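You operate a simulated robot arm through the tools that you are given. There is no shell and no other tool. Be economical: measure what you need, move in short steps, check, and stop when the job is done.

You are at the controls of a simulated robot arm. One attempt, no reset.

TASK
Take the blue padlock and leave it in the light carton. Fetch the yellow sponge and set it on the top of the scoop shelf. Fetch the green sponge and set it on the shelf over the steel deck. Turn the amps knob to 3. Put the wooden stick on the shelf over the steel deck. Switch the ink arm off. Press the left zero button three times. Open the wiper lid. Do these in any order. The ink arm goes clockwise seen from above, to its stop.

Only the result counts: the job must be done as asked and must still hold three seconds after the hand-in. Knocking over, shifting, dropping, spilling or breaking anything else fails it. Lids that push on must go on centred and level and be pressed home; caps that screw on are set level and turned clockwise until they are tight.

THE ROBOT
A 6-joint arm with a two-finger gripper on a trunk, on a base that drives. Base frame: it is fixed to the floor where the robot stands at the start and does not move with it; the origin is under the middle of the robot, x ahead of it, y to its left, z up. Lengths are in cm, angles in rad, forces in N, time in s.
With the tool pointing down near the work surface it reaches from about 30 to 72 cm from the robot's upright axis, wherever it stands. Its first joint turns from -2.897 to 2.897 rad. Places, roughly: amps knob [270, 410, 140]; blue padlock (5x3x9 cm) [40, 0, 100]; green sponge (7x5x3 cm) [310, 340, 90]; ink arm [460, 310, 90]; left zero button [20, 490, 90]; light carton [-425, -50, 100]; shelf over the steel deck (15x88 cm) [434, 328, 120]; top of the scoop shelf (67x16 cm) [70, 316, 48]; wiper lid [380, 330, 100]; wooden stick (3x3x11 cm) [440, 310, 90]; yellow sponge (7x5x3 cm) [300, 340, 90]. Payload 1.57 kg.
The tool frame sits at the grasp point between the pads (the TCP): z along the fingers, y along the line on which they close. The tips reach 2.1 cm beyond it. The gripper opens to 7 cm. The gripper's body begins 5 cm behind the TCP.
Orientation is told as [roll, pitch, yaw] about the base's x, y, z axes, in that order, counted from this pose: with the fingers straight down and closing along the base's y, the tool's x points along the base's -x, its y along +y and its z along -z.

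THE INTERFACE
- The arm moves only by the tool move_arm. Its argument "steps" is a list of rows, each an object of numbers (a shift or turn left out is 0, a gripper value left out holds the last): "x", "y", "z": the shift along the tool's x, y, z in cm; "wx", "wy", "wz": the turn, a rotation vector about the tool's x, y, z in degrees; "claw": the opening in per cent of the stroke, from 0 (shut) to 100 (fully open). In form: [{"x": .., "y": .., "z": .., "wx": .., "wy": .., "wz": .., "claw": ..}, ...]. A call has 1 to 8 rows; each row shifts and turns the commanded pose from where the row before left it, along the tool's axes as they then stand. Each row takes 0.2 s and may step no farther than 5 cm and 0.15 rad from the row before; otherwise, or with a gripper value out of range, the whole call is refused. A pose out of reach is approached as far as the arm can. The call stops where the force on the tool passes 40 N (or 10 N more than at its start, if that is more) or the arm is blocked; 0.2 s more then pass. The fingers move at their own pace and stop on an object; they squeeze with about 29 N. The grip force told is the motor's: it shows also when the fingers shut on nothing. Time passes only in rows, and 0.2 s behind the last, so rows that do not move let the fingers close. The reply holds the time, the measured pose of the TCP, the force on the tool along the base axes, the opening and the grip force, in the units named above and with some noise, with the torque about the TCP (base axes, N m) and any sound that the robot's microphone picked up.
- Cameras (640 x 400 px; columns grow to the right, rows downward): "scene" is now at [2.42, 13.26, 149.83]; the picture's right is [-0.26, -0.96, 0.00], its down [-0.59, 0.16, -0.79] and it looks along [0.77, -0.21, -0.61] (base axes); focal length 275 px, centre (320, 200). "wrist" rides on the gripper at [7.9, 0.4, -8.1] in the tool frame; the picture's right is [-0.05, 1.00, 0.00], its down [-0.67, -0.04, -0.74] and it looks along [-0.74, -0.04, 0.67] (tool axes); focal length 256 px, centre (320, 200). There is no depth. A picture from a camera that has moved, and an enlarged one, comes with that camera's place and axes in the base frame and with its lens.
- get_image(camera): a new picture of that camera. It takes no simulated time.
- steer(legs): drives the robot by 1 to 6 legs, each [ahead, left, turn to the left] in cm, cm and rad, along the robot's own axes; the way and the turn of a leg run together, so that a leg with both is an arc; at most 150 cm and 3.142 rad a leg. The arm and the cameras ride along, it lands a little off, and it stops where it bumps. It gives what a move gives.
- pan_tilt(pan, tilt): turns the head with the scene camera to pan (to the left, within 2.705 rad either way) and tilt (down, from -0.506 to 1.204), counted from straight ahead of the robot. It gives what a move gives.
- enlarge(camera, box): a new picture of the part [left, top, right, bottom] of that camera's present view, enlarged. It takes no simulated time.
- job_done(): hands the job in; it is judged then, once.

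Go step by step. Nothing tells you exact positions but the pictures and the camera data: compare them with the known pose of the tool, close in by small moves and look again before you grip or let go. The budget is 186 turns and 156 pictures, counting those below and the enlarged ones. Unless the task says otherwise, let go and move clear before handing in, and close with one line.

The tools are called by a JSON object that holds its "fn" and its "kwargs". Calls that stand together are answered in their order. move_arm: Moves the arm, as the interface text tells. Its arguments: {"type":"object","properties":{"steps":{"type":"array"}},"required":["steps"]} The other tools are called the same way: steer (legs) drives the base; pan_tilt (pan, tilt) turns the head that bears the scene camera; get_image (camera) takes a picture; enlarge (camera, box) takes an enlarged picture of a part of a camera's view; job_done () hands the job in.

At the start:

```text
clock: 0.0
ee_pos: [39.6, 7.24, 123.49]
ee_rot: [-0.001, -0.002, 0.002]
force: [-0.2, -1.2, 0.3]
wrist_torque: [0.0, 0.0, -0.01]
finger_gap: 7.01
finger_force: 0.1
robot x, y, heading: [0.17, 0.08, -0.001]
head pan, tilt: [-0.269, 0.653]
```

scene: 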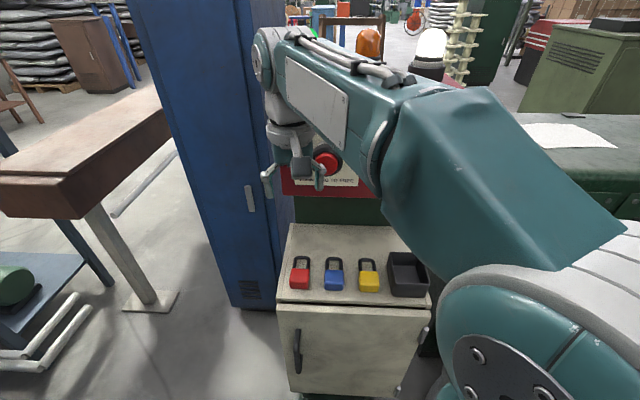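
wrist: 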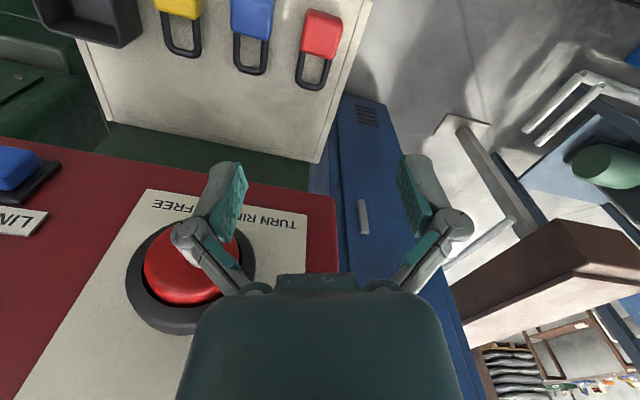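

I see three padlocks on a cabinet in front of me, with the blue one in the middle. I'll look closer to see how they stand.

{"fn": "enlarge", "kwargs": {"camera": "scene", "box": [260, 220, 460, 345]}}

{"fn": "enlarge", "kwargs": {"camera": "wrist", "box": [120, 0, 380, 160]}}

```text
3.20 times, centred on (360, 282) of scene
camera zoom: at [2.42, 13.26, 149.83], right [-0.26, -0.96, 0.0], down [-0.59, 0.16, -0.79], along [0.77, -0.21, -0.61], focal length 880 px, centre (192, -64)
```

zoom: 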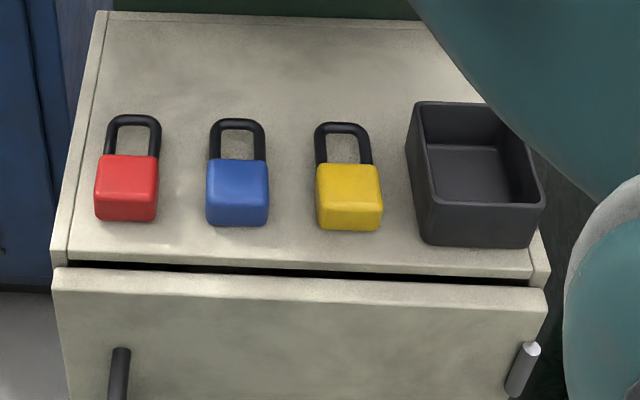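

```text
2.46 times, centred on (250, 80) of wrist
camera zoom: at [31.68, 7.7, 131.71], right [0.05, 1.0, 0.0], down [0.67, -0.04, 0.74], along [0.74, -0.04, -0.67], focal length 630 px, centre (492, 495)
```

zoom: 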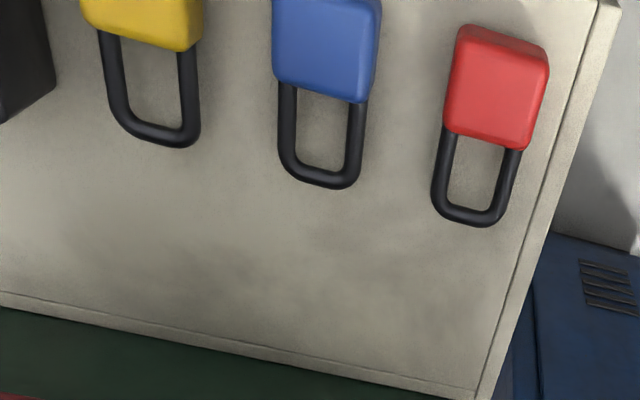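

The blue padlock lies flat with its body at about (38, 0, 97.5), yawed by about -0.28 rad, shackle pointing away. I'll move above it and align.

{"fn": "move_arm", "kwargs": {"steps": [{"y": -4, "wz": 8}, {"y": -3, "wz": 8}, {"z": 5}, {"z": 4}, {}]}}

{"fn": "get_image", "kwargs": {"camera": "wrist"}}

{"fn": "get_image", "kwargs": {"camera": "scene"}}

```text
clock: 0.7
ee_pos: [39.33, 0.11, 122.19]
ee_rot: [0.008, -0.026, -0.28]
force: [-1.2, -0.1, 6.9]
wrist_torque: [0.01, -0.26, 0.03]
finger_gap: 7.0
finger_force: 0.0
robot x, y, heading: [0.25, -0.22, 0.008]
head pan, tilt: [-0.269, 0.653]
stopped in row 3: the force on the tool passed its limit at 75 N (the readings are from after the stop); the commanded pose is now the measured one
```

```text
151 pictures are left
camera wrist: at [31.62, 2.74, 130.17], right [0.33, 0.94, 0.01], down [0.61, -0.22, 0.76], along [0.72, -0.24, -0.65], focal length 256 px, centre (320, 200)
```

wrist: 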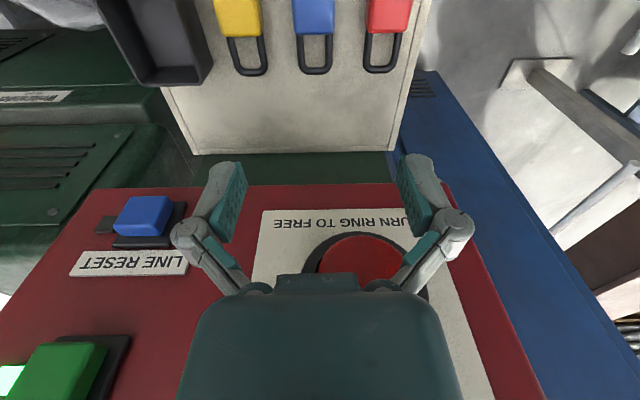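

```text
150 pictures are left
camera scene: at [2.38, 13.16, 149.84], right [-0.26, -0.96, 0.0], down [-0.59, 0.16, -0.79], along [0.77, -0.21, -0.61], focal length 275 px, centre (320, 200)
```

scene: 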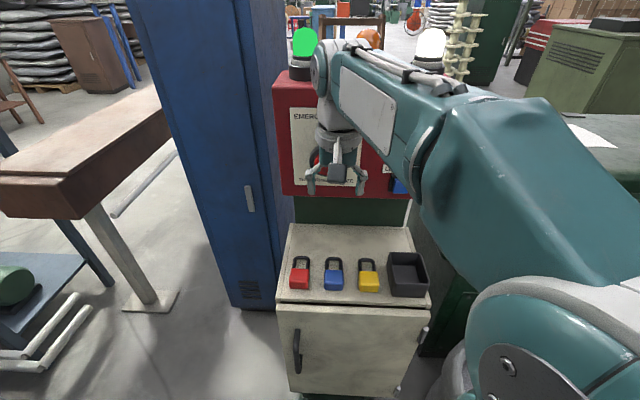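

The tool met something: the red stop button sits much closer than it looked, at about (43, 1, 124), right beside the gripper. I'll lift slightly and back off toward the robot.

{"fn": "move_arm", "kwargs": {"steps": [{"z": -0.6}, {"x": 2}, {"x": 3}, {"x": 2}, {}]}}

{"fn": "get_image", "kwargs": {"camera": "wrist"}}

{"fn": "get_image", "kwargs": {"camera": "scene"}}

```text
clock: 1.9
ee_pos: [32.45, 2.05, 122.52]
ee_rot: [0.006, -0.023, -0.281]
force: [-0.6, 0.1, -0.4]
wrist_torque: [0.01, 0.0, 0.05]
finger_gap: 7.02
finger_force: 0.0
robot x, y, heading: [0.18, 0.21, -0.003]
head pan, tilt: [-0.269, 0.653]
```

```text
149 pictures are left
camera wrist: at [24.88, 4.68, 130.56], right [0.33, 0.94, 0.01], down [0.61, -0.22, 0.76], along [0.72, -0.24, -0.65], focal length 256 px, centre (320, 200)
```

wrist: 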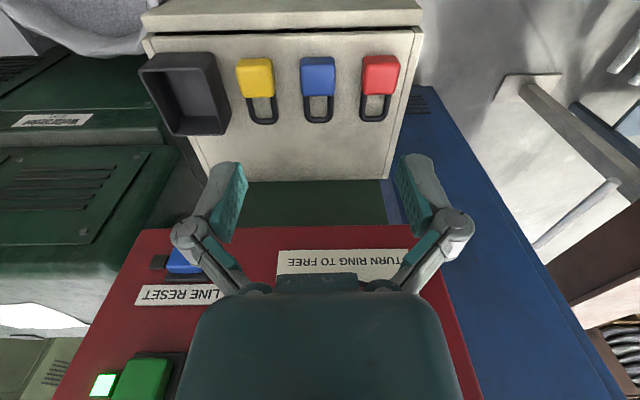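

```text
148 pictures are left
camera scene: at [2.41, 13.21, 149.83], right [-0.26, -0.96, 0.0], down [-0.59, 0.16, -0.79], along [0.77, -0.21, -0.61], focal length 275 px, centre (320, 200)
```

scene: 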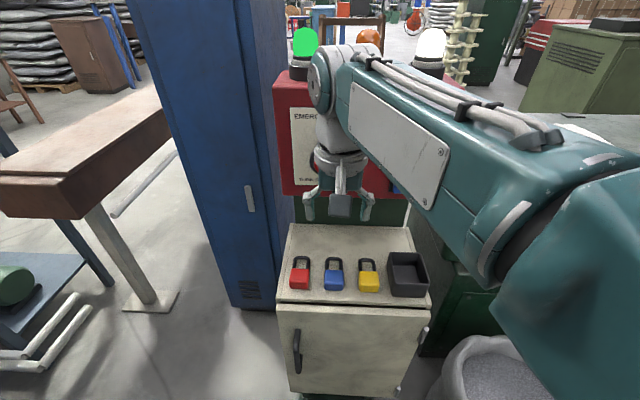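

The lamp is still green and the button is free. I'll tilt the tool 30° so the wrist stays clear of the button, then descend near the robot side.

{"fn": "move_arm", "kwargs": {"steps": [{"wy": -7.5}, {"wy": -7.5}, {"wy": -7.5}, {"wy": -7.5}, {"x": 2, "z": 3.46}, {"x": 2, "z": 3.46}, {"x": 2, "z": 3.46}, {}]}}

{"fn": "get_image", "kwargs": {"camera": "scene"}}

```text
clock: 3.7
ee_pos: [32.7, 2.01, 110.38]
ee_rot: [0.01, -0.548, -0.286]
force: [-0.3, 0.7, -0.1]
wrist_torque: [-0.03, -0.01, 0.0]
finger_gap: 6.99
finger_force: 0.1
robot x, y, heading: [0.4, 0.11, 0.001]
head pan, tilt: [-0.269, 0.653]
```

```text
147 pictures are left
camera scene: at [2.37, 13.21, 149.83], right [-0.26, -0.96, 0.0], down [-0.59, 0.16, -0.79], along [0.77, -0.21, -0.61], focal length 275 px, centre (320, 200)
```

scene: 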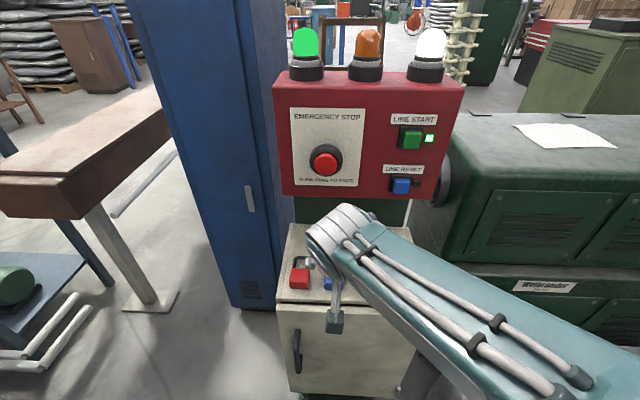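

The panel looks untouched. Next I check the wrist view before going lower.

{"fn": "get_image", "kwargs": {"camera": "wrist"}}

```text
146 pictures are left
camera wrist: at [22.29, 5.47, 113.24], right [0.32, 0.95, 0.04], down [0.16, -0.09, 0.98], along [0.93, -0.31, -0.18], focal length 256 px, centre (320, 200)
```

wrist: 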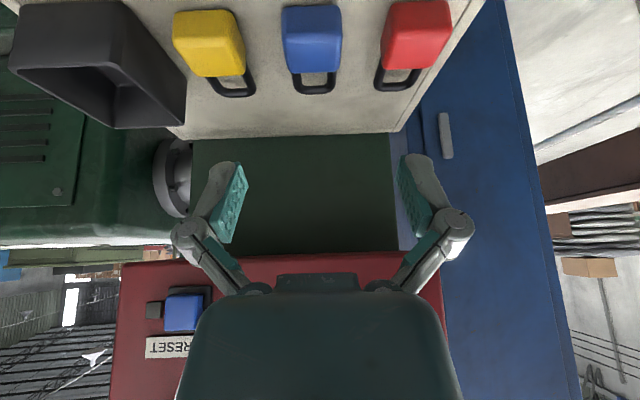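

The padlock is straight along the tool axis. I'll approach most of the way and check.

{"fn": "move_arm", "kwargs": {"steps": [{"x": 0.4, "y": -0.1, "z": 3.2}, {"x": 0.4, "y": -0.1, "z": 3.2}, {"x": 0.4, "y": -0.1, "z": 3.0}, {"x": 0.1, "z": 1.5}, {}]}}

{"fn": "get_image", "kwargs": {"camera": "wrist"}}

{"fn": "enlarge", "kwargs": {"camera": "scene", "box": [260, 200, 460, 325]}}

```text
clock: 4.9
ee_pos: [37.19, 0.65, 100.45]
ee_rot: [0.009, -0.548, -0.286]
force: [-0.3, -0.1, 0.3]
wrist_torque: [0.0, -0.01, 0.02]
finger_gap: 6.99
finger_force: 0.0
robot x, y, heading: [0.14, 0.21, 0.001]
head pan, tilt: [-0.269, 0.653]
```

```text
145 pictures are left
camera wrist: at [26.76, 4.03, 103.35], right [0.32, 0.95, 0.03], down [0.16, -0.09, 0.98], along [0.93, -0.31, -0.18], focal length 256 px, centre (320, 200)
```

wrist: 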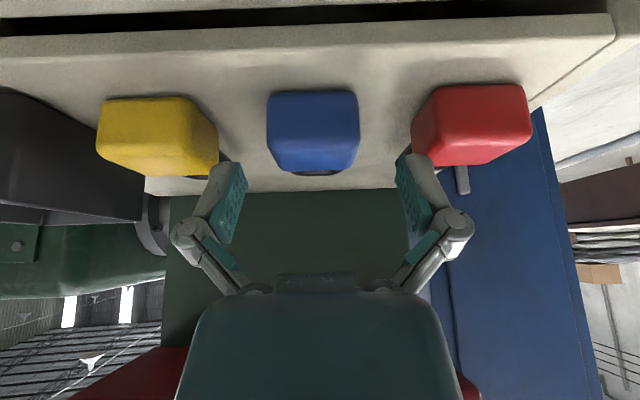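

```text
3.20 times, centred on (360, 262) of scene
camera zoom: at [2.42, 13.21, 149.83], right [-0.26, -0.96, 0.0], down [-0.59, 0.16, -0.79], along [0.77, -0.21, -0.61], focal length 880 px, centre (192, 0)
```

zoom: 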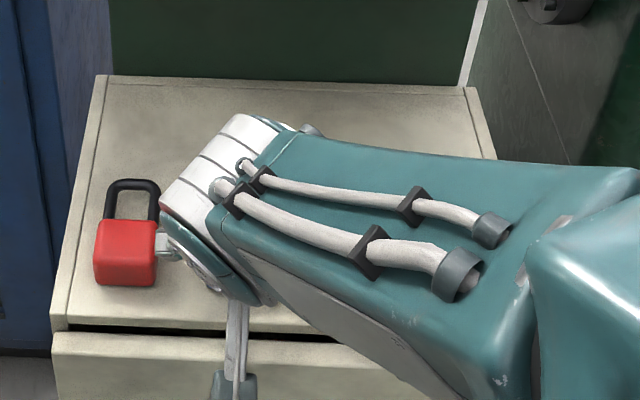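

The fingers straddle the blue body nearly centred. I'll go the last 2 cm and close.

{"fn": "move_arm", "kwargs": {"steps": [{"y": -0.3, "z": 0.8}, {"z": 0.8}, {"z": 0.6}, {}, {"claw": 0}, {}, {}, {}]}}

{"fn": "get_image", "kwargs": {"camera": "wrist"}}

```text
clock: 6.7
ee_pos: [38.15, 0.13, 98.72]
ee_rot: [0.009, -0.55, -0.286]
force: [2.2, -1.8, 8.6]
wrist_torque: [-0.13, -0.16, 0.02]
finger_gap: 4.34
finger_force: 28.4
robot x, y, heading: [-0.16, 0.01, 0.003]
head pan, tilt: [-0.269, 0.653]
```

```text
143 pictures are left
camera wrist: at [27.8, 3.44, 101.58], right [0.32, 0.95, 0.04], down [0.16, -0.09, 0.98], along [0.93, -0.31, -0.18], focal length 256 px, centre (320, 200)
```

wrist: 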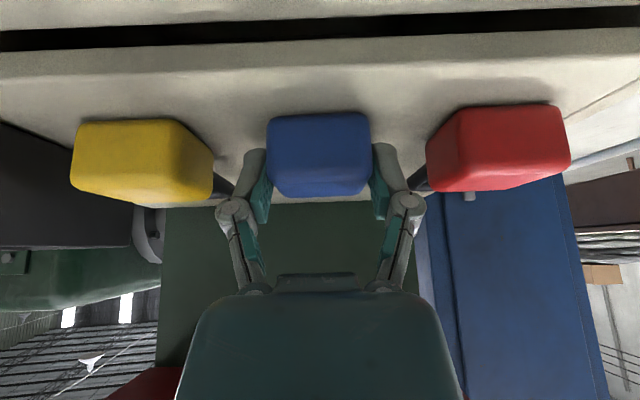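

The padlock is gripped. I'll lift it back and up along the tool axis.

{"fn": "move_arm", "kwargs": {"steps": [{"z": -2}, {"z": -4}, {"z": -4}, {"z": -3}, {}]}}

{"fn": "get_image", "kwargs": {"camera": "wrist"}}

{"fn": "get_image", "kwargs": {"camera": "scene"}}

```text
clock: 7.9
ee_pos: [31.69, 1.87, 109.78]
ee_rot: [0.009, -0.546, -0.287]
force: [0.3, -0.7, 0.2]
wrist_torque: [0.0, 0.0, -0.02]
finger_gap: 0.0
finger_force: 28.5
robot x, y, heading: [0.09, 0.09, -0.0]
head pan, tilt: [-0.269, 0.653]
```

```text
142 pictures are left
camera wrist: at [21.29, 5.22, 112.69], right [0.32, 0.95, 0.03], down [0.16, -0.09, 0.98], along [0.93, -0.31, -0.18], focal length 256 px, centre (320, 200)
```

wrist: 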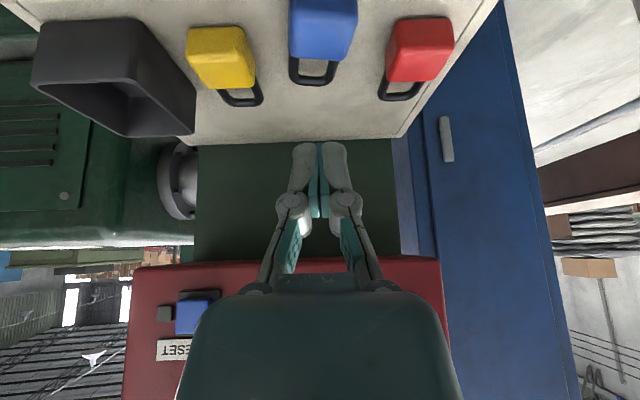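

```text
141 pictures are left
camera scene: at [2.36, 13.19, 149.84], right [-0.26, -0.96, 0.0], down [-0.59, 0.16, -0.79], along [0.77, -0.21, -0.61], focal length 275 px, centre (320, 200)
```

scene: 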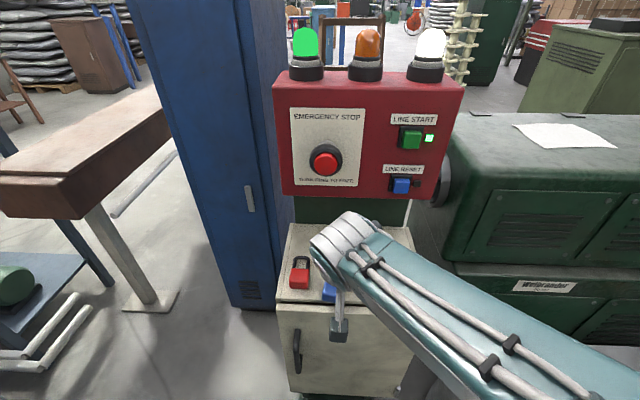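

The grip slipped and the padlock was dragged about 3 cm toward me, still lying on the cabinet. I'll open, raise the camera and find its exact place.

{"fn": "move_arm", "kwargs": {"steps": [{"claw": 100, "x": -2, "z": -3.4}, {"x": -2, "z": -3.4, "wy": 7.5}, {"wy": 7.5}, {}]}}

{"fn": "get_image", "kwargs": {"camera": "wrist"}}

{"fn": "enlarge", "kwargs": {"camera": "scene", "box": [260, 220, 460, 345]}}

```text
clock: 8.9
ee_pos: [31.63, 1.92, 117.66]
ee_rot: [0.007, -0.285, -0.284]
force: [-0.1, 0.8, 0.2]
wrist_torque: [0.02, 0.0, 0.03]
finger_gap: 6.99
finger_force: 0.1
robot x, y, heading: [0.2, -0.25, 0.0]
head pan, tilt: [-0.269, 0.653]
```

```text
140 pictures are left
camera wrist: at [22.25, 5.04, 123.36], right [0.33, 0.95, 0.02], down [0.4, -0.16, 0.9], along [0.86, -0.28, -0.43], focal length 256 px, centre (320, 200)
```

wrist: 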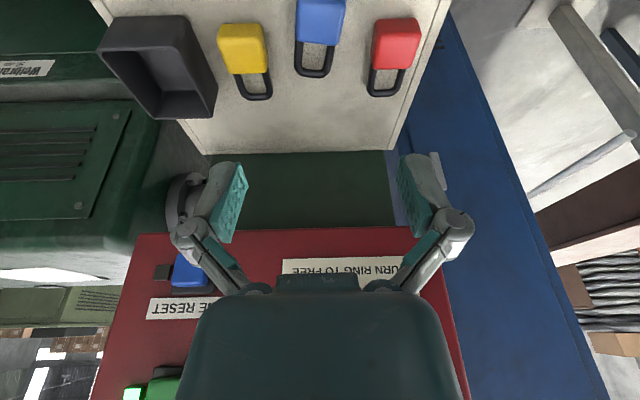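

```text
3.20 times, centred on (360, 282) of scene
camera zoom: at [2.39, 13.22, 149.83], right [-0.26, -0.96, 0.0], down [-0.59, 0.16, -0.79], along [0.77, -0.21, -0.61], focal length 880 px, centre (192, -64)
```

zoom: 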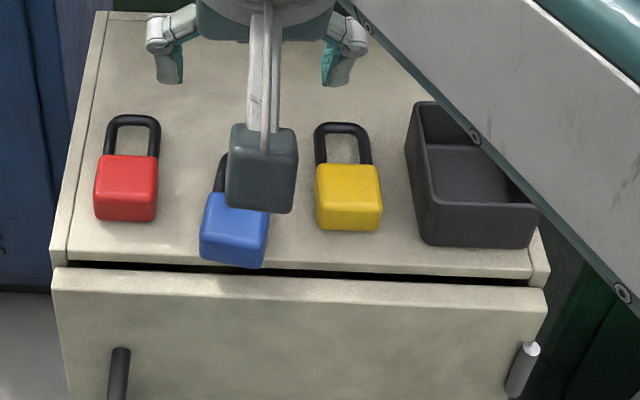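

The blue padlock now lies near the front edge at about (35.9, 1.1), yawed about -0.42 rad. I'll align and approach again with less tilt.

{"fn": "move_arm", "kwargs": {"steps": [{"wx": 2.2, "wz": 7.5}, {"x": 0.3, "y": 0.25, "z": 3.9}, {"x": 0.3, "y": 0.25, "z": 3.9}, {"x": 0.3, "y": 0.25, "z": 3.9}, {"x": 0.2, "y": 0.25, "z": 3.9}, {}]}}

{"fn": "get_image", "kwargs": {"camera": "wrist"}}

```text
clock: 10.3
ee_pos: [35.19, 1.6, 102.22]
ee_rot: [0.007, -0.284, -0.422]
force: [-0.1, 0.5, -0.1]
wrist_torque: [0.04, -0.03, 0.0]
finger_gap: 7.03
finger_force: 0.0
robot x, y, heading: [0.04, -0.6, -0.002]
head pan, tilt: [-0.269, 0.653]
```

```text
138 pictures are left
camera wrist: at [26.33, 5.89, 107.85], right [0.45, 0.89, 0.02], down [0.38, -0.21, 0.9], along [0.81, -0.4, -0.43], focal length 256 px, centre (320, 200)
```

wrist: 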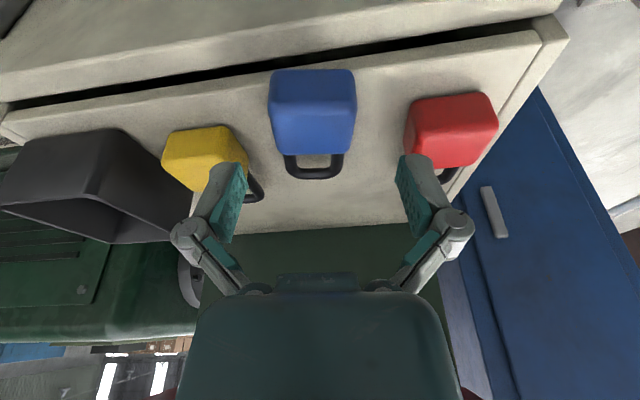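

The tool is well aligned. I'll descend slowly the remaining 3.8 cm and close.

{"fn": "move_arm", "kwargs": {"steps": [{"y": -0.3, "z": 1.5}, {"z": 1.3}, {"z": 0.7}, {"z": 0.3}, {"claw": 0}, {}, {}, {}]}}

{"fn": "enlarge", "kwargs": {"camera": "wrist", "box": [160, 20, 480, 220]}}

```text
clock: 12.1
ee_pos: [36.08, 0.81, 98.8]
ee_rot: [0.008, -0.287, -0.419]
force: [4.8, -0.4, 14.7]
wrist_torque: [-0.12, -0.14, 0.02]
finger_gap: 4.36
finger_force: 29.1
robot x, y, heading: [-0.23, -0.14, 0.004]
head pan, tilt: [-0.269, 0.653]
```

```text
2.00 times, centred on (320, 120) of wrist
camera zoom: at [27.16, 5.13, 104.37], right [0.45, 0.89, 0.02], down [0.37, -0.21, 0.9], along [0.81, -0.4, -0.43], focal length 512 px, centre (320, 360)
```

zoom: 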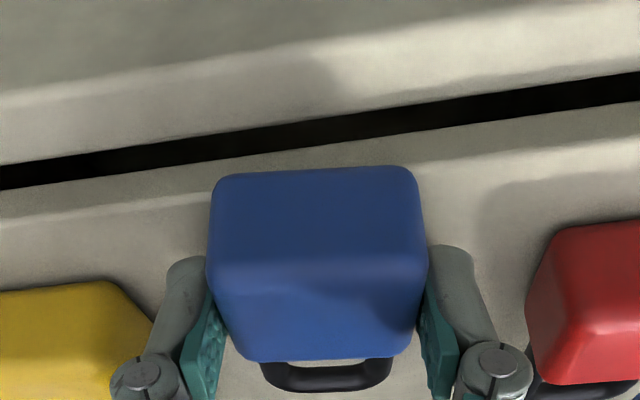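

The tips touch the table and the grip is toward the shackle end. I'll open, shift 1 cm back, regrip and lift slowly.

{"fn": "move_arm", "kwargs": {"steps": [{"claw": 100}, {}, {"x": 1.0, "z": -0.45}, {}, {"claw": 0}, {}, {}, {}]}}

{"fn": "move_arm", "kwargs": {"steps": [{"x": -0.08, "z": -0.3}, {"x": -0.15, "z": -0.5}, {"x": -0.15, "z": -0.5}, {"x": -0.15, "z": -0.5}, {"x": -0.15, "z": -0.5}, {}]}}

{"fn": "get_image", "kwargs": {"camera": "wrist"}}

```text
clock: 13.9
ee_pos: [34.87, 1.24, 98.93]
ee_rot: [0.008, -0.286, -0.418]
force: [0.5, -0.3, 8.6]
wrist_torque: [-0.24, -0.02, 0.02]
finger_gap: 4.33
finger_force: 29.2
robot x, y, heading: [0.12, -0.03, -0.001]
head pan, tilt: [-0.269, 0.653]
```

```text
clock: 15.3
ee_pos: [34.97, 1.27, 101.17]
ee_rot: [0.007, -0.284, -0.42]
force: [-0.5, 0.4, -1.1]
wrist_torque: [0.0, 0.02, 0.0]
finger_gap: 4.32
finger_force: 29.1
robot x, y, heading: [0.1, -0.11, -0.004]
head pan, tilt: [-0.269, 0.653]
```

```text
136 pictures are left
camera wrist: at [26.1, 5.53, 106.89], right [0.45, 0.89, 0.02], down [0.38, -0.21, 0.9], along [0.81, -0.4, -0.43], focal length 256 px, centre (320, 200)
```

wrist: 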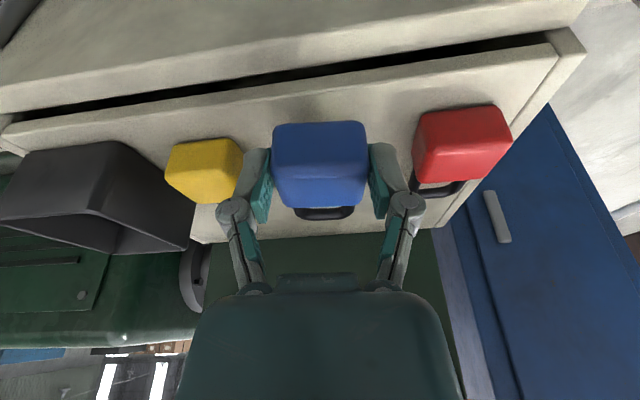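

The padlock is held and off the table. I'll raise and retract it gently.

{"fn": "move_arm", "kwargs": {"steps": [{"x": -0.3, "z": -1.0}, {"x": -0.4, "z": -1.5}, {"x": 0.6, "z": -2}, {"x": 0.6, "z": -2}, {"x": 0.6, "z": -2}, {"z": -2}, {"z": -1}, {}]}}

{"fn": "pan_tilt", "kwargs": {"pan": 1.2, "tilt": 0.45}}

{"fn": "get_image", "kwargs": {"camera": "scene"}}

{"fn": "get_image", "kwargs": {"camera": "wrist"}}

```text
clock: 17.1
ee_pos: [30.83, 2.96, 112.11]
ee_rot: [0.008, -0.285, -0.419]
force: [0.6, -0.2, -1.1]
wrist_torque: [0.03, 0.03, -0.02]
finger_gap: 4.32
finger_force: 29.3
robot x, y, heading: [-0.16, -0.24, -0.003]
head pan, tilt: [-0.269, 0.653]
```

```text
clock: 18.7
ee_pos: [30.83, 2.93, 112.11]
ee_rot: [0.007, -0.284, -0.42]
force: [-0.5, -0.7, -0.4]
wrist_torque: [0.01, 0.0, -0.01]
finger_gap: 4.34
finger_force: 29.1
robot x, y, heading: [0.38, -0.17, -0.005]
head pan, tilt: [1.201, 0.45]
```

```text
135 pictures are left
camera scene: at [-2.64, 24.08, 151.64], right [0.93, -0.36, 0.0], down [-0.16, -0.41, -0.9], along [0.33, 0.84, -0.44], focal length 275 px, centre (320, 200)
```

scene: 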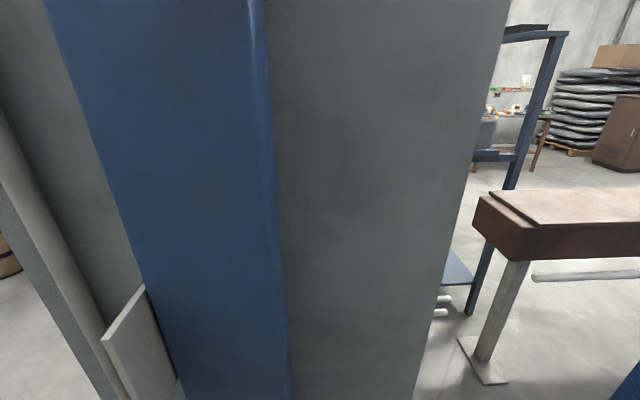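

```text
134 pictures are left
camera wrist: at [22.08, 7.27, 117.65], right [0.45, 0.89, 0.02], down [0.38, -0.21, 0.9], along [0.81, -0.4, -0.43], focal length 256 px, centre (320, 200)
```

wrist: 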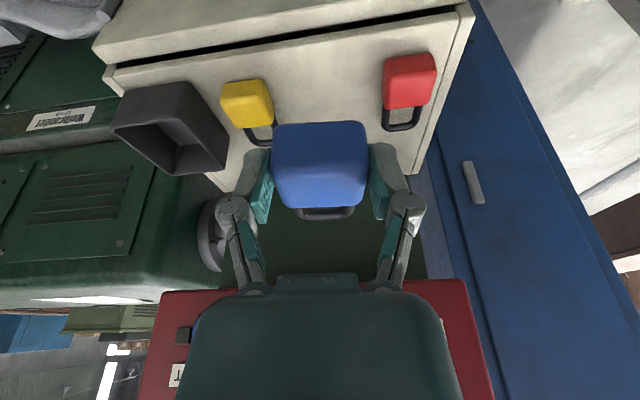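

The padlock is secure. Now I look behind, toward the carton at (-425, -50).

{"fn": "pan_tilt", "kwargs": {"pan": 2.6, "tilt": 0.3}}

{"fn": "get_image", "kwargs": {"camera": "scene"}}

{"fn": "pan_tilt", "kwargs": {"pan": -2.4, "tilt": 0.3}}

{"fn": "get_image", "kwargs": {"camera": "scene"}}

```text
clock: 20.2
ee_pos: [30.9, 3.0, 112.12]
ee_rot: [0.007, -0.284, -0.419]
force: [-0.4, -0.4, -1.6]
wrist_torque: [0.02, 0.02, -0.01]
finger_gap: 4.33
finger_force: 29.4
robot x, y, heading: [0.11, -0.32, 0.001]
head pan, tilt: [2.601, 0.3]
```

```text
133 pictures are left
camera scene: at [-13.97, 20.32, 153.04], right [0.52, 0.86, 0.0], down [0.25, -0.15, -0.96], along [-0.82, 0.49, -0.3], focal length 275 px, centre (320, 200)
```

scene: 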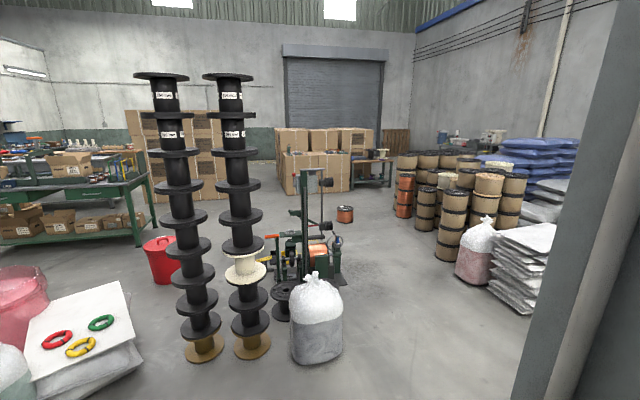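

```text
clock: 24.2
ee_pos: [30.94, 2.96, 111.98]
ee_rot: [0.007, -0.283, -0.419]
force: [0.4, 0.1, -1.3]
wrist_torque: [0.01, 0.01, 0.0]
finger_gap: 4.34
finger_force: 28.9
robot x, y, heading: [0.02, -0.05, -0.001]
head pan, tilt: [-2.4, 0.3]
```

```text
132 pictures are left
camera scene: at [-12.85, 9.2, 153.05], right [-0.68, 0.74, 0.0], down [0.22, 0.2, -0.96], along [-0.7, -0.65, -0.29], focal length 275 px, centre (320, 200)
```

scene: 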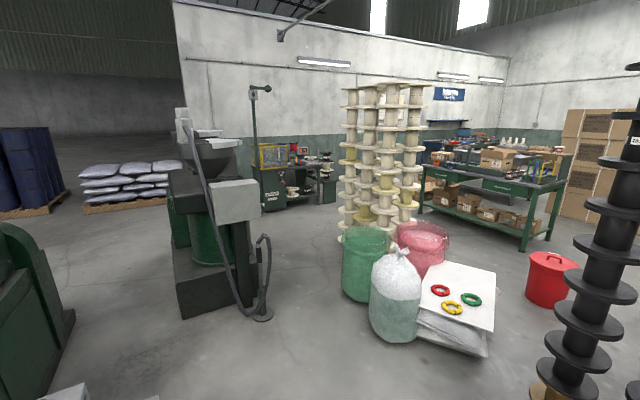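

The green bench with boxes lies in the carton's direction. I'll enlarge it.

{"fn": "pan_tilt", "kwargs": {"pan": -2.7, "tilt": 0.3}}

{"fn": "get_image", "kwargs": {"camera": "scene"}}

{"fn": "enlarge", "kwargs": {"camera": "scene", "box": [300, 100, 540, 250]}}

```text
clock: 25.0
ee_pos: [31.02, 2.95, 111.95]
ee_rot: [0.006, -0.285, -0.418]
force: [-0.8, -0.3, -2.0]
wrist_torque: [-0.02, 0.02, 0.03]
finger_gap: 4.34
finger_force: 28.7
robot x, y, heading: [0.45, -0.24, -0.001]
head pan, tilt: [-2.7, 0.3]
```

```text
131 pictures are left
camera scene: at [-14.41, 11.51, 153.05], right [-0.43, 0.9, 0.0], down [0.27, 0.13, -0.96], along [-0.86, -0.41, -0.3], focal length 275 px, centre (320, 200)
```

scene: 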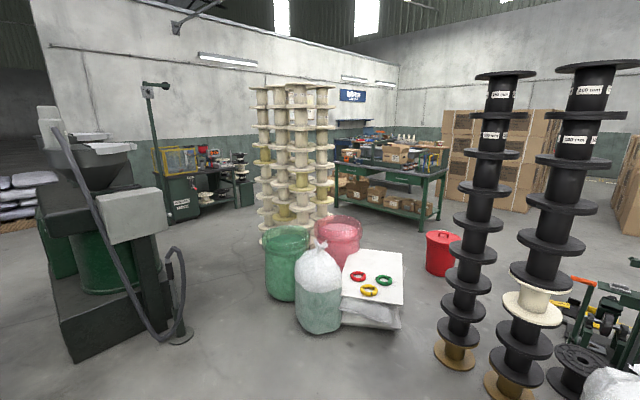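

```text
2.67 times, centred on (420, 175) of scene
camera zoom: at [-14.41, 11.51, 153.05], right [-0.43, 0.9, 0.0], down [0.27, 0.13, -0.96], along [-0.86, -0.41, -0.3], focal length 733 px, centre (53, 267)
```

zoom: 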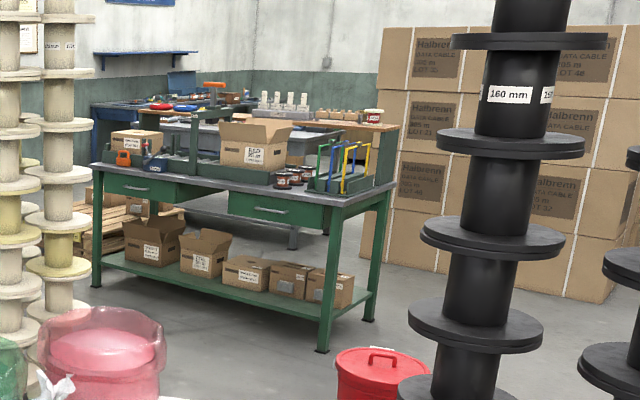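

The open carton is on the green bench at about (-420, -58), but spools, bins and bags stand in between. I'll look at the floor on both sides.

{"fn": "pan_tilt", "kwargs": {"pan": 2.0, "tilt": 0.6}}

{"fn": "get_image", "kwargs": {"camera": "scene"}}

{"fn": "pan_tilt", "kwargs": {"pan": 2.7, "tilt": 0.6}}

{"fn": "get_image", "kwargs": {"camera": "scene"}}

{"fn": "pan_tilt", "kwargs": {"pan": -2.5, "tilt": 0.7}}

{"fn": "get_image", "kwargs": {"camera": "scene"}}

{"fn": "pan_tilt", "kwargs": {"pan": -1.6, "tilt": 0.6}}

{"fn": "get_image", "kwargs": {"camera": "scene"}}

```text
clock: 28.7
ee_pos: [30.84, 2.91, 112.06]
ee_rot: [0.008, -0.284, -0.419]
force: [-0.2, 0.0, -1.2]
wrist_torque: [0.02, 0.01, -0.03]
finger_gap: 4.35
finger_force: 28.4
robot x, y, heading: [0.21, 0.01, -0.001]
head pan, tilt: [2.0, 0.6]
```

```text
129 pictures are left
camera scene: at [-9.65, 23.55, 150.29], right [0.91, 0.42, 0.0], down [0.23, -0.51, -0.82], along [-0.34, 0.75, -0.57], focal length 275 px, centre (320, 200)
```

scene: 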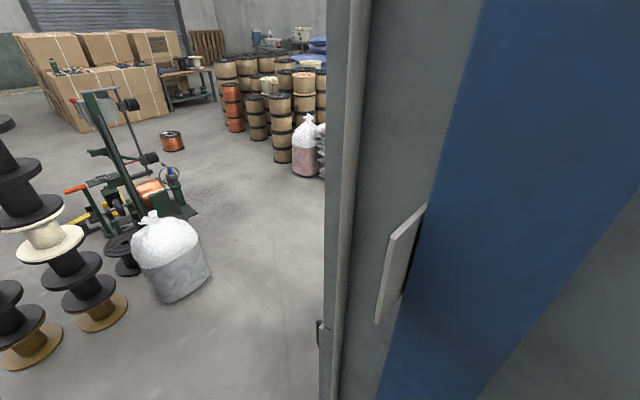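

```text
clock: 29.8
ee_pos: [30.94, 3.01, 112.18]
ee_rot: [0.006, -0.286, -0.419]
force: [-0.5, -0.3, -0.9]
wrist_torque: [0.04, 0.0, -0.01]
finger_gap: 4.33
finger_force: 29.1
robot x, y, heading: [-0.15, -0.13, -0.001]
head pan, tilt: [2.7, 0.6]
```

```text
128 pictures are left
camera scene: at [-13.96, 19.29, 150.3], right [0.43, 0.9, 0.0], down [0.51, -0.24, -0.83], along [-0.75, 0.35, -0.56], focal length 275 px, centre (320, 200)
```

scene: 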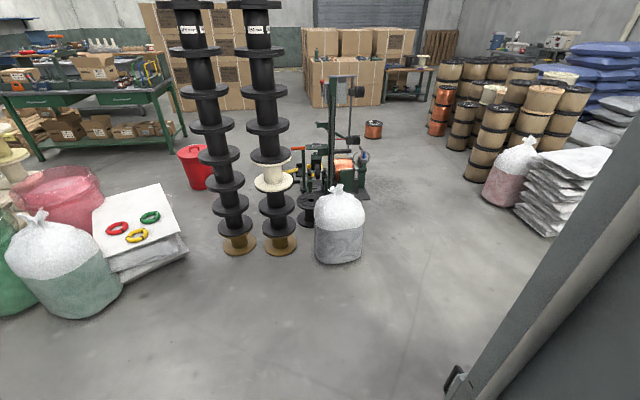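

```text
clock: 33.8
ee_pos: [30.9, 3.12, 112.07]
ee_rot: [0.009, -0.284, -0.42]
force: [0.1, 0.1, -1.1]
wrist_torque: [-0.02, 0.04, 0.0]
finger_gap: 4.34
finger_force: 29.3
robot x, y, heading: [0.07, 0.1, 0.004]
head pan, tilt: [-2.499, 0.7]
```

```text
127 pictures are left
camera scene: at [-12.78, 10.41, 149.44], right [-0.6, 0.8, 0.0], down [0.52, 0.39, -0.77], along [-0.61, -0.46, -0.64], focal length 275 px, centre (320, 200)
```

scene: 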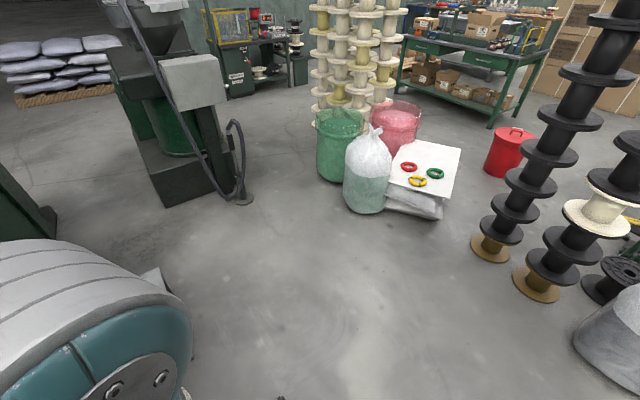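

```text
clock: 35.0
ee_pos: [30.91, 2.99, 112.02]
ee_rot: [0.005, -0.284, -0.42]
force: [-1.0, -0.8, -1.9]
wrist_torque: [0.02, 0.05, 0.02]
finger_gap: 4.34
finger_force: 28.9
robot x, y, heading: [-0.12, 0.02, 0.002]
head pan, tilt: [-1.6, 0.6]
```

```text
126 pictures are left
camera scene: at [-6.24, 6.67, 150.3], right [-1.0, 0.03, 0.0], down [0.02, 0.56, -0.83], along [-0.03, -0.83, -0.56], focal length 275 px, centre (320, 200)
```

scene: 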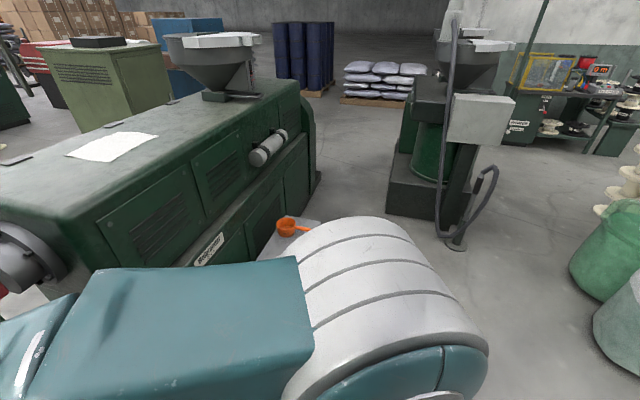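

The widest way is between the locker corner at about (-38, 86) and the white bag at about (-135, 100). I'll back up 82 cm, turn left, and look along that gap.

{"fn": "steer", "kwargs": {"legs": [[-82, 0, 0], [0, 0, 1.571]]}}

{"fn": "pan_tilt", "kwargs": {"pan": 0.3, "tilt": 0.6}}

{"fn": "get_image", "kwargs": {"camera": "scene"}}

{"fn": "get_image", "kwargs": {"camera": "wrist"}}

```text
clock: 43.3
ee_pos: [-85.1, 31.31, 111.96]
ee_rot: [0.007, -0.284, 1.145]
force: [-0.7, 0.1, -1.3]
wrist_torque: [-0.04, 0.03, 0.06]
finger_gap: 4.34
finger_force: 28.7
robot x, y, heading: [-82.34, 0.5, 1.566]
head pan, tilt: [-1.6, 0.6]
```

```text
clock: 45.1
ee_pos: [-85.1, 31.39, 112.11]
ee_rot: [0.006, -0.286, 1.146]
force: [-0.1, 0.5, -1.6]
wrist_torque: [-0.03, 0.02, -0.05]
finger_gap: 4.34
finger_force: 28.8
robot x, y, heading: [-82.4, 0.58, 1.564]
head pan, tilt: [0.3, 0.6]
```

```text
125 pictures are left
camera scene: at [-100.46, 3.04, 150.29], right [0.96, 0.29, 0.0], down [0.16, -0.54, -0.82], along [-0.24, 0.79, -0.57], focal length 275 px, centre (320, 200)
```

scene: 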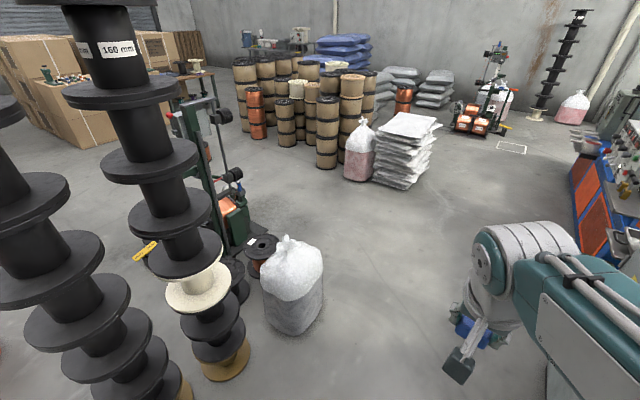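

```text
124 pictures are left
camera wrist: at [-89.49, 22.38, 117.65], right [-0.89, 0.46, 0.02], down [0.21, 0.37, 0.9], along [0.4, 0.81, -0.43], focal length 256 px, centre (320, 200)
```

wrist: 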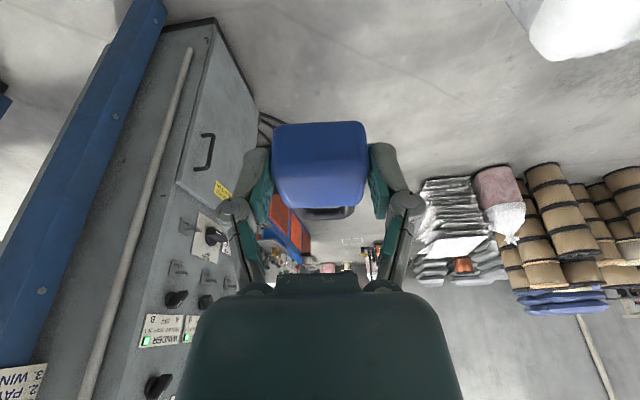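

The gap is clear. I'll drive through it to about (-83, 178), turn toward the bench heading, and go ahead 112 cm.

{"fn": "steer", "kwargs": {"legs": [[100, 0, 0], [78, 0, 0], [0, 0, 1.285], [112, 0, 0]]}}

{"fn": "pan_tilt", "kwargs": {"pan": 0.5, "tilt": 0.5}}

{"fn": "get_image", "kwargs": {"camera": "scene"}}

```text
clock: 62.7
ee_pos: [-218.65, 216.22, 112.12]
ee_rot: [0.007, -0.284, 2.446]
force: [-0.2, -0.6, -1.8]
wrist_torque: [-0.01, 0.01, 0.03]
finger_gap: 4.35
finger_force: 29.5
robot x, y, heading: [-187.83, 210.45, 2.868]
head pan, tilt: [0.3, 0.6]
```

```text
clock: 63.4
ee_pos: [-218.59, 216.27, 111.97]
ee_rot: [0.007, -0.285, 2.447]
force: [-0.2, 0.6, -2.0]
wrist_torque: [0.0, -0.04, -0.02]
finger_gap: 4.33
finger_force: 28.8
robot x, y, heading: [-187.95, 210.88, 2.866]
head pan, tilt: [0.499, 0.499]
```

```text
123 pictures are left
camera scene: at [-195.5, 192.2, 151.2], right [-0.22, 0.97, 0.0], down [0.47, 0.11, -0.88], along [-0.86, -0.19, -0.48], focal length 275 px, centre (320, 200)
```

scene: 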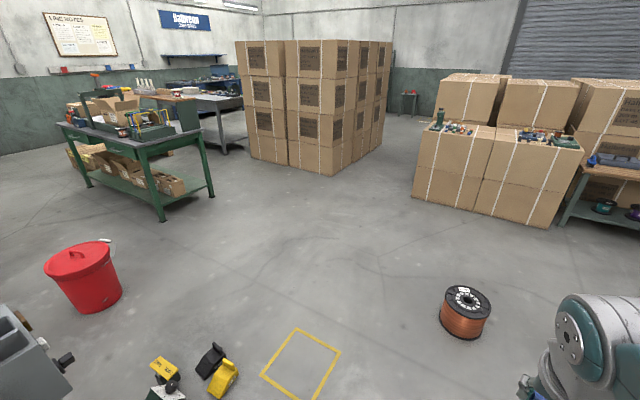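

The way is open: red can at about (-288, 20), bench corner at about (-391, -10). I'll drive to about (-343, 60) and look again.

{"fn": "steer", "kwargs": {"legs": [[103.5, 45.8, 0], [4.8, 141, 0]]}}

{"fn": "pan_tilt", "kwargs": {"pan": 1.0, "tilt": 0.7}}

{"fn": "get_image", "kwargs": {"camera": "scene"}}

```text
clock: 67.1
ee_pos: [-281.3, 205.74, 112.21]
ee_rot: [0.029, -0.293, 2.381]
force: [-2.1, 1.5, -3.6]
wrist_torque: [-0.09, -0.15, 0.02]
finger_gap: 4.38
finger_force: 29.1
robot x, y, heading: [-252.34, 197.0, 2.813]
head pan, tilt: [0.499, 0.499]
stopped in leg 1: the robot was blocked; the commanded pose is now the measured one
```

```text
clock: 68.0
ee_pos: [-283.05, 201.12, 112.35]
ee_rot: [0.0, -0.302, 2.403]
force: [0.2, -1.6, -1.3]
wrist_torque: [0.03, -0.07, 0.01]
finger_gap: 4.35
finger_force: 29.1
robot x, y, heading: [-253.01, 195.34, 2.812]
head pan, tilt: [1.0, 0.7]
```

```text
122 pictures are left
camera scene: at [-258.92, 175.06, 149.81], right [-0.62, 0.78, -0.01], down [0.5, 0.39, -0.77], along [-0.6, -0.48, -0.64], focal length 275 px, centre (320, 200)
```

scene: 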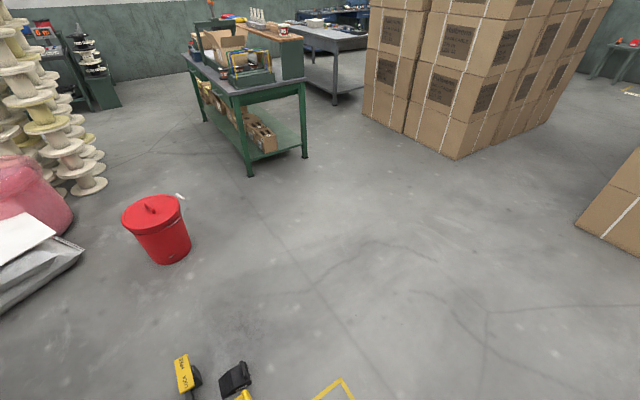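

The base bumped into something at about (-252, 196). I'll look down at the near floor on the left.

{"fn": "pan_tilt", "kwargs": {"pan": 1.5, "tilt": 1.1}}

{"fn": "get_image", "kwargs": {"camera": "scene"}}

{"fn": "pan_tilt", "kwargs": {"pan": 0.4, "tilt": 1.1}}

{"fn": "get_image", "kwargs": {"camera": "scene"}}

```text
clock: 68.9
ee_pos: [-283.06, 201.2, 112.32]
ee_rot: [0.002, -0.3, 2.399]
force: [-0.8, -0.1, -1.2]
wrist_torque: [0.0, -0.04, 0.0]
finger_gap: 4.34
finger_force: 29.4
robot x, y, heading: [-253.35, 195.38, 2.81]
head pan, tilt: [1.499, 1.1]
```

```text
121 pictures are left
camera scene: at [-255.14, 173.75, 146.74], right [-0.92, 0.39, 0.0], down [0.35, 0.82, -0.46], along [-0.18, -0.42, -0.89], focal length 275 px, centre (320, 200)
```

scene: 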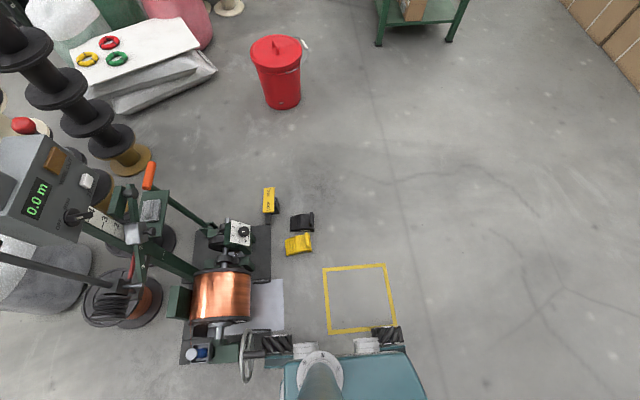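

```text
clock: 70.2
ee_pos: [-282.86, 201.55, 112.48]
ee_rot: [0.005, -0.301, 2.397]
force: [-0.2, -0.9, -1.3]
wrist_torque: [0.03, 0.0, 0.01]
finger_gap: 4.32
finger_force: 29.3
robot x, y, heading: [-252.77, 195.71, 2.816]
head pan, tilt: [0.4, 1.1]
```

```text
120 pictures are left
camera scene: at [-258.6, 179.86, 146.75], right [-0.07, 1.0, -0.01], down [0.89, 0.06, -0.45], along [-0.45, -0.04, -0.89], focal length 275 px, centre (320, 200)
```

scene: 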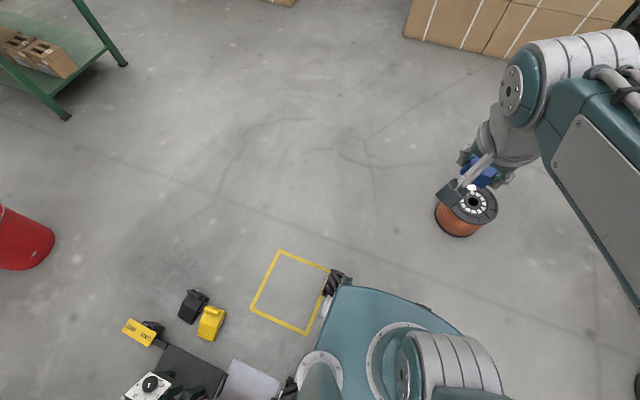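

The robot's base is about 60×50 cm and touched the spooler's handwheel on its rear left. I'll pull ahead, clear of it, then turn to face -y so I pass the bench/can gap narrow side first.

{"fn": "steer", "kwargs": {"legs": [[25, 0, 0], [18, 22, 0], [0, 0, 1.9]]}}

{"fn": "pan_tilt", "kwargs": {"pan": 0.0, "tilt": 0.7}}

{"fn": "get_image", "kwargs": {"camera": "scene"}}

```text
clock: 78.2
ee_pos: [-295.9, 158.61, 112.14]
ee_rot: [0.004, -0.3, -1.976]
force: [0.8, 0.6, -1.2]
wrist_torque: [0.0, 0.01, -0.01]
finger_gap: 4.33
finger_force: 28.9
robot x, y, heading: [-300.35, 188.69, -1.562]
head pan, tilt: [0.4, 1.1]
```

```text
clock: 79.1
ee_pos: [-296.12, 158.63, 112.32]
ee_rot: [0.002, -0.301, -1.977]
force: [-0.4, 0.3, -0.9]
wrist_torque: [0.06, -0.03, -0.01]
finger_gap: 4.37
finger_force: 29.1
robot x, y, heading: [-300.04, 188.41, -1.561]
head pan, tilt: [0.0, 0.7]
```

```text
119 pictures are left
camera scene: at [-284.96, 186.32, 149.42], right [-1.0, -0.01, 0.0], down [-0.01, 0.64, -0.76], along [0.01, -0.76, -0.64], focal length 275 px, centre (320, 200)
```

scene: 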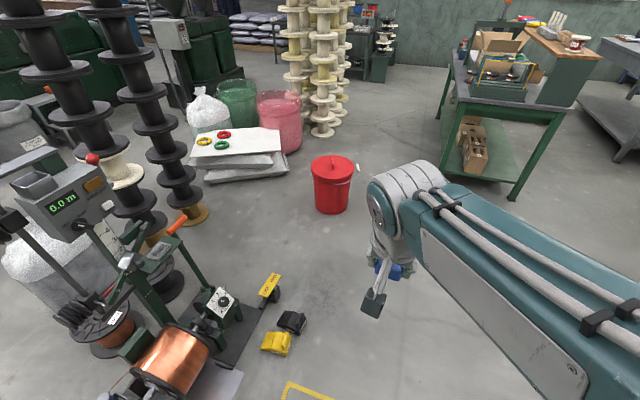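

I'll zoom in on the bench and can to fix the passage.

{"fn": "enlarge", "kwargs": {"camera": "scene", "box": [300, 20, 620, 220]}}

```text
2.00 times, centred on (460, 120) of scene
camera zoom: at [-284.96, 186.32, 149.42], right [-1.0, -0.01, 0.0], down [-0.01, 0.64, -0.76], along [0.01, -0.76, -0.64], focal length 550 px, centre (40, 360)
```

zoom: 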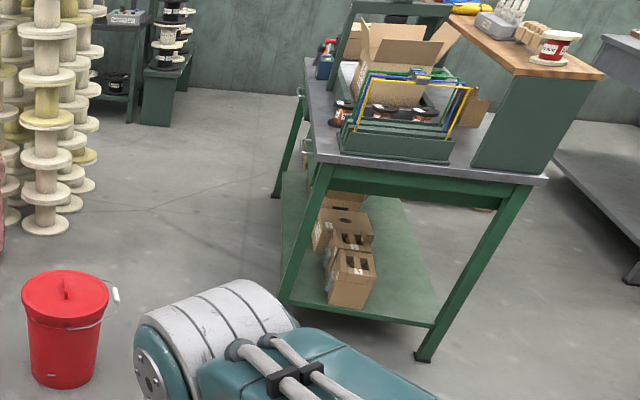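

The passage centre is x ≈ -343. I'll drive ahead through it to about (-350, -72).

{"fn": "steer", "kwargs": {"legs": [[137, -43, 0], [60, 0, 0]]}}

{"fn": "pan_tilt", "kwargs": {"pan": -1.2, "tilt": 0.8}}

{"fn": "get_image", "kwargs": {"camera": "scene"}}

```text
clock: 89.3
ee_pos: [-337.27, -39.88, 112.13]
ee_rot: [0.003, -0.302, -1.982]
force: [-0.5, -0.6, -1.7]
wrist_torque: [0.02, -0.06, -0.01]
finger_gap: 4.36
finger_force: 28.8
robot x, y, heading: [-341.39, -9.95, -1.568]
head pan, tilt: [0.0, 0.7]
```

```text
clock: 90.7
ee_pos: [-337.32, -39.89, 112.22]
ee_rot: [0.004, -0.298, -1.984]
force: [-0.1, 0.2, -0.7]
wrist_torque: [0.05, 0.01, 0.0]
finger_gap: 4.34
finger_force: 29.1
robot x, y, heading: [-341.41, -10.07, -1.564]
head pan, tilt: [-1.201, 0.799]
```

```text
117 pictures are left
camera scene: at [-333.58, -6.74, 148.61], right [-0.37, 0.93, 0.0], down [0.67, 0.26, -0.7], along [-0.65, -0.25, -0.72], focal length 275 px, centre (320, 200)
```

scene: 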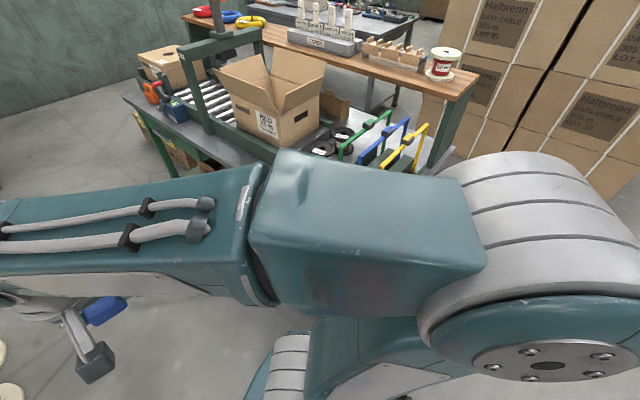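

Carton centre is at about (-421, -59). I'll move to about (-357, -78) and turn to face it.

{"fn": "steer", "kwargs": {"legs": [[68, -15, 0], [0, 0, -1.86]]}}

{"fn": "pan_tilt", "kwargs": {"pan": 0.0, "tilt": 0.5}}

{"fn": "get_image", "kwargs": {"camera": "scene"}}

{"fn": "get_image", "kwargs": {"camera": "wrist"}}

```text
clock: 99.0
ee_pos: [-385.75, -73.18, 112.19]
ee_rot: [0.003, -0.302, 2.442]
force: [-0.5, -0.7, -1.5]
wrist_torque: [0.0, -0.03, 0.01]
finger_gap: 4.32
finger_force: 28.6
robot x, y, heading: [-355.73, -77.8, 2.857]
head pan, tilt: [-1.201, 0.799]
```

```text
clock: 100.4
ee_pos: [-385.88, -73.19, 112.21]
ee_rot: [0.003, -0.3, 2.44]
force: [-1.3, 0.1, -1.7]
wrist_torque: [0.02, -0.05, 0.03]
finger_gap: 4.34
finger_force: 29.1
robot x, y, heading: [-355.77, -77.75, 2.859]
head pan, tilt: [0.0, 0.499]
```

```text
116 pictures are left
camera scene: at [-363.21, -91.66, 151.2], right [0.28, 0.96, 0.0], down [0.46, -0.13, -0.88], along [-0.84, 0.25, -0.48], focal length 275 px, centre (320, 200)
```

scene: 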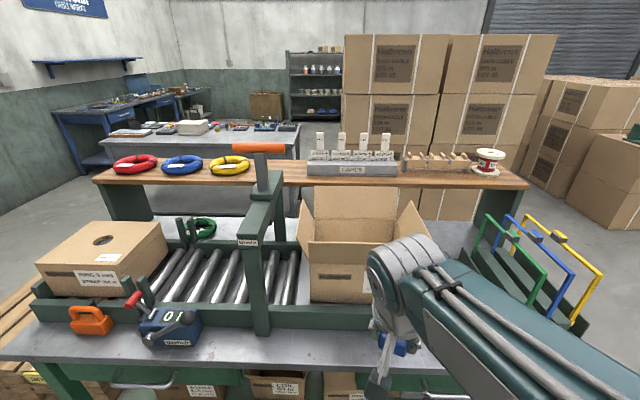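

```text
115 pictures are left
camera wrist: at [-378.35, -80.0, 117.65], right [-0.68, -0.73, 0.02], down [-0.29, 0.3, 0.91], along [-0.67, 0.61, -0.42], focal length 256 px, centre (320, 200)
```

wrist: 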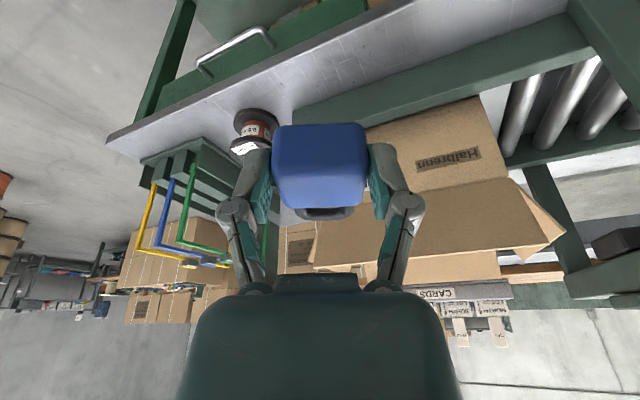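

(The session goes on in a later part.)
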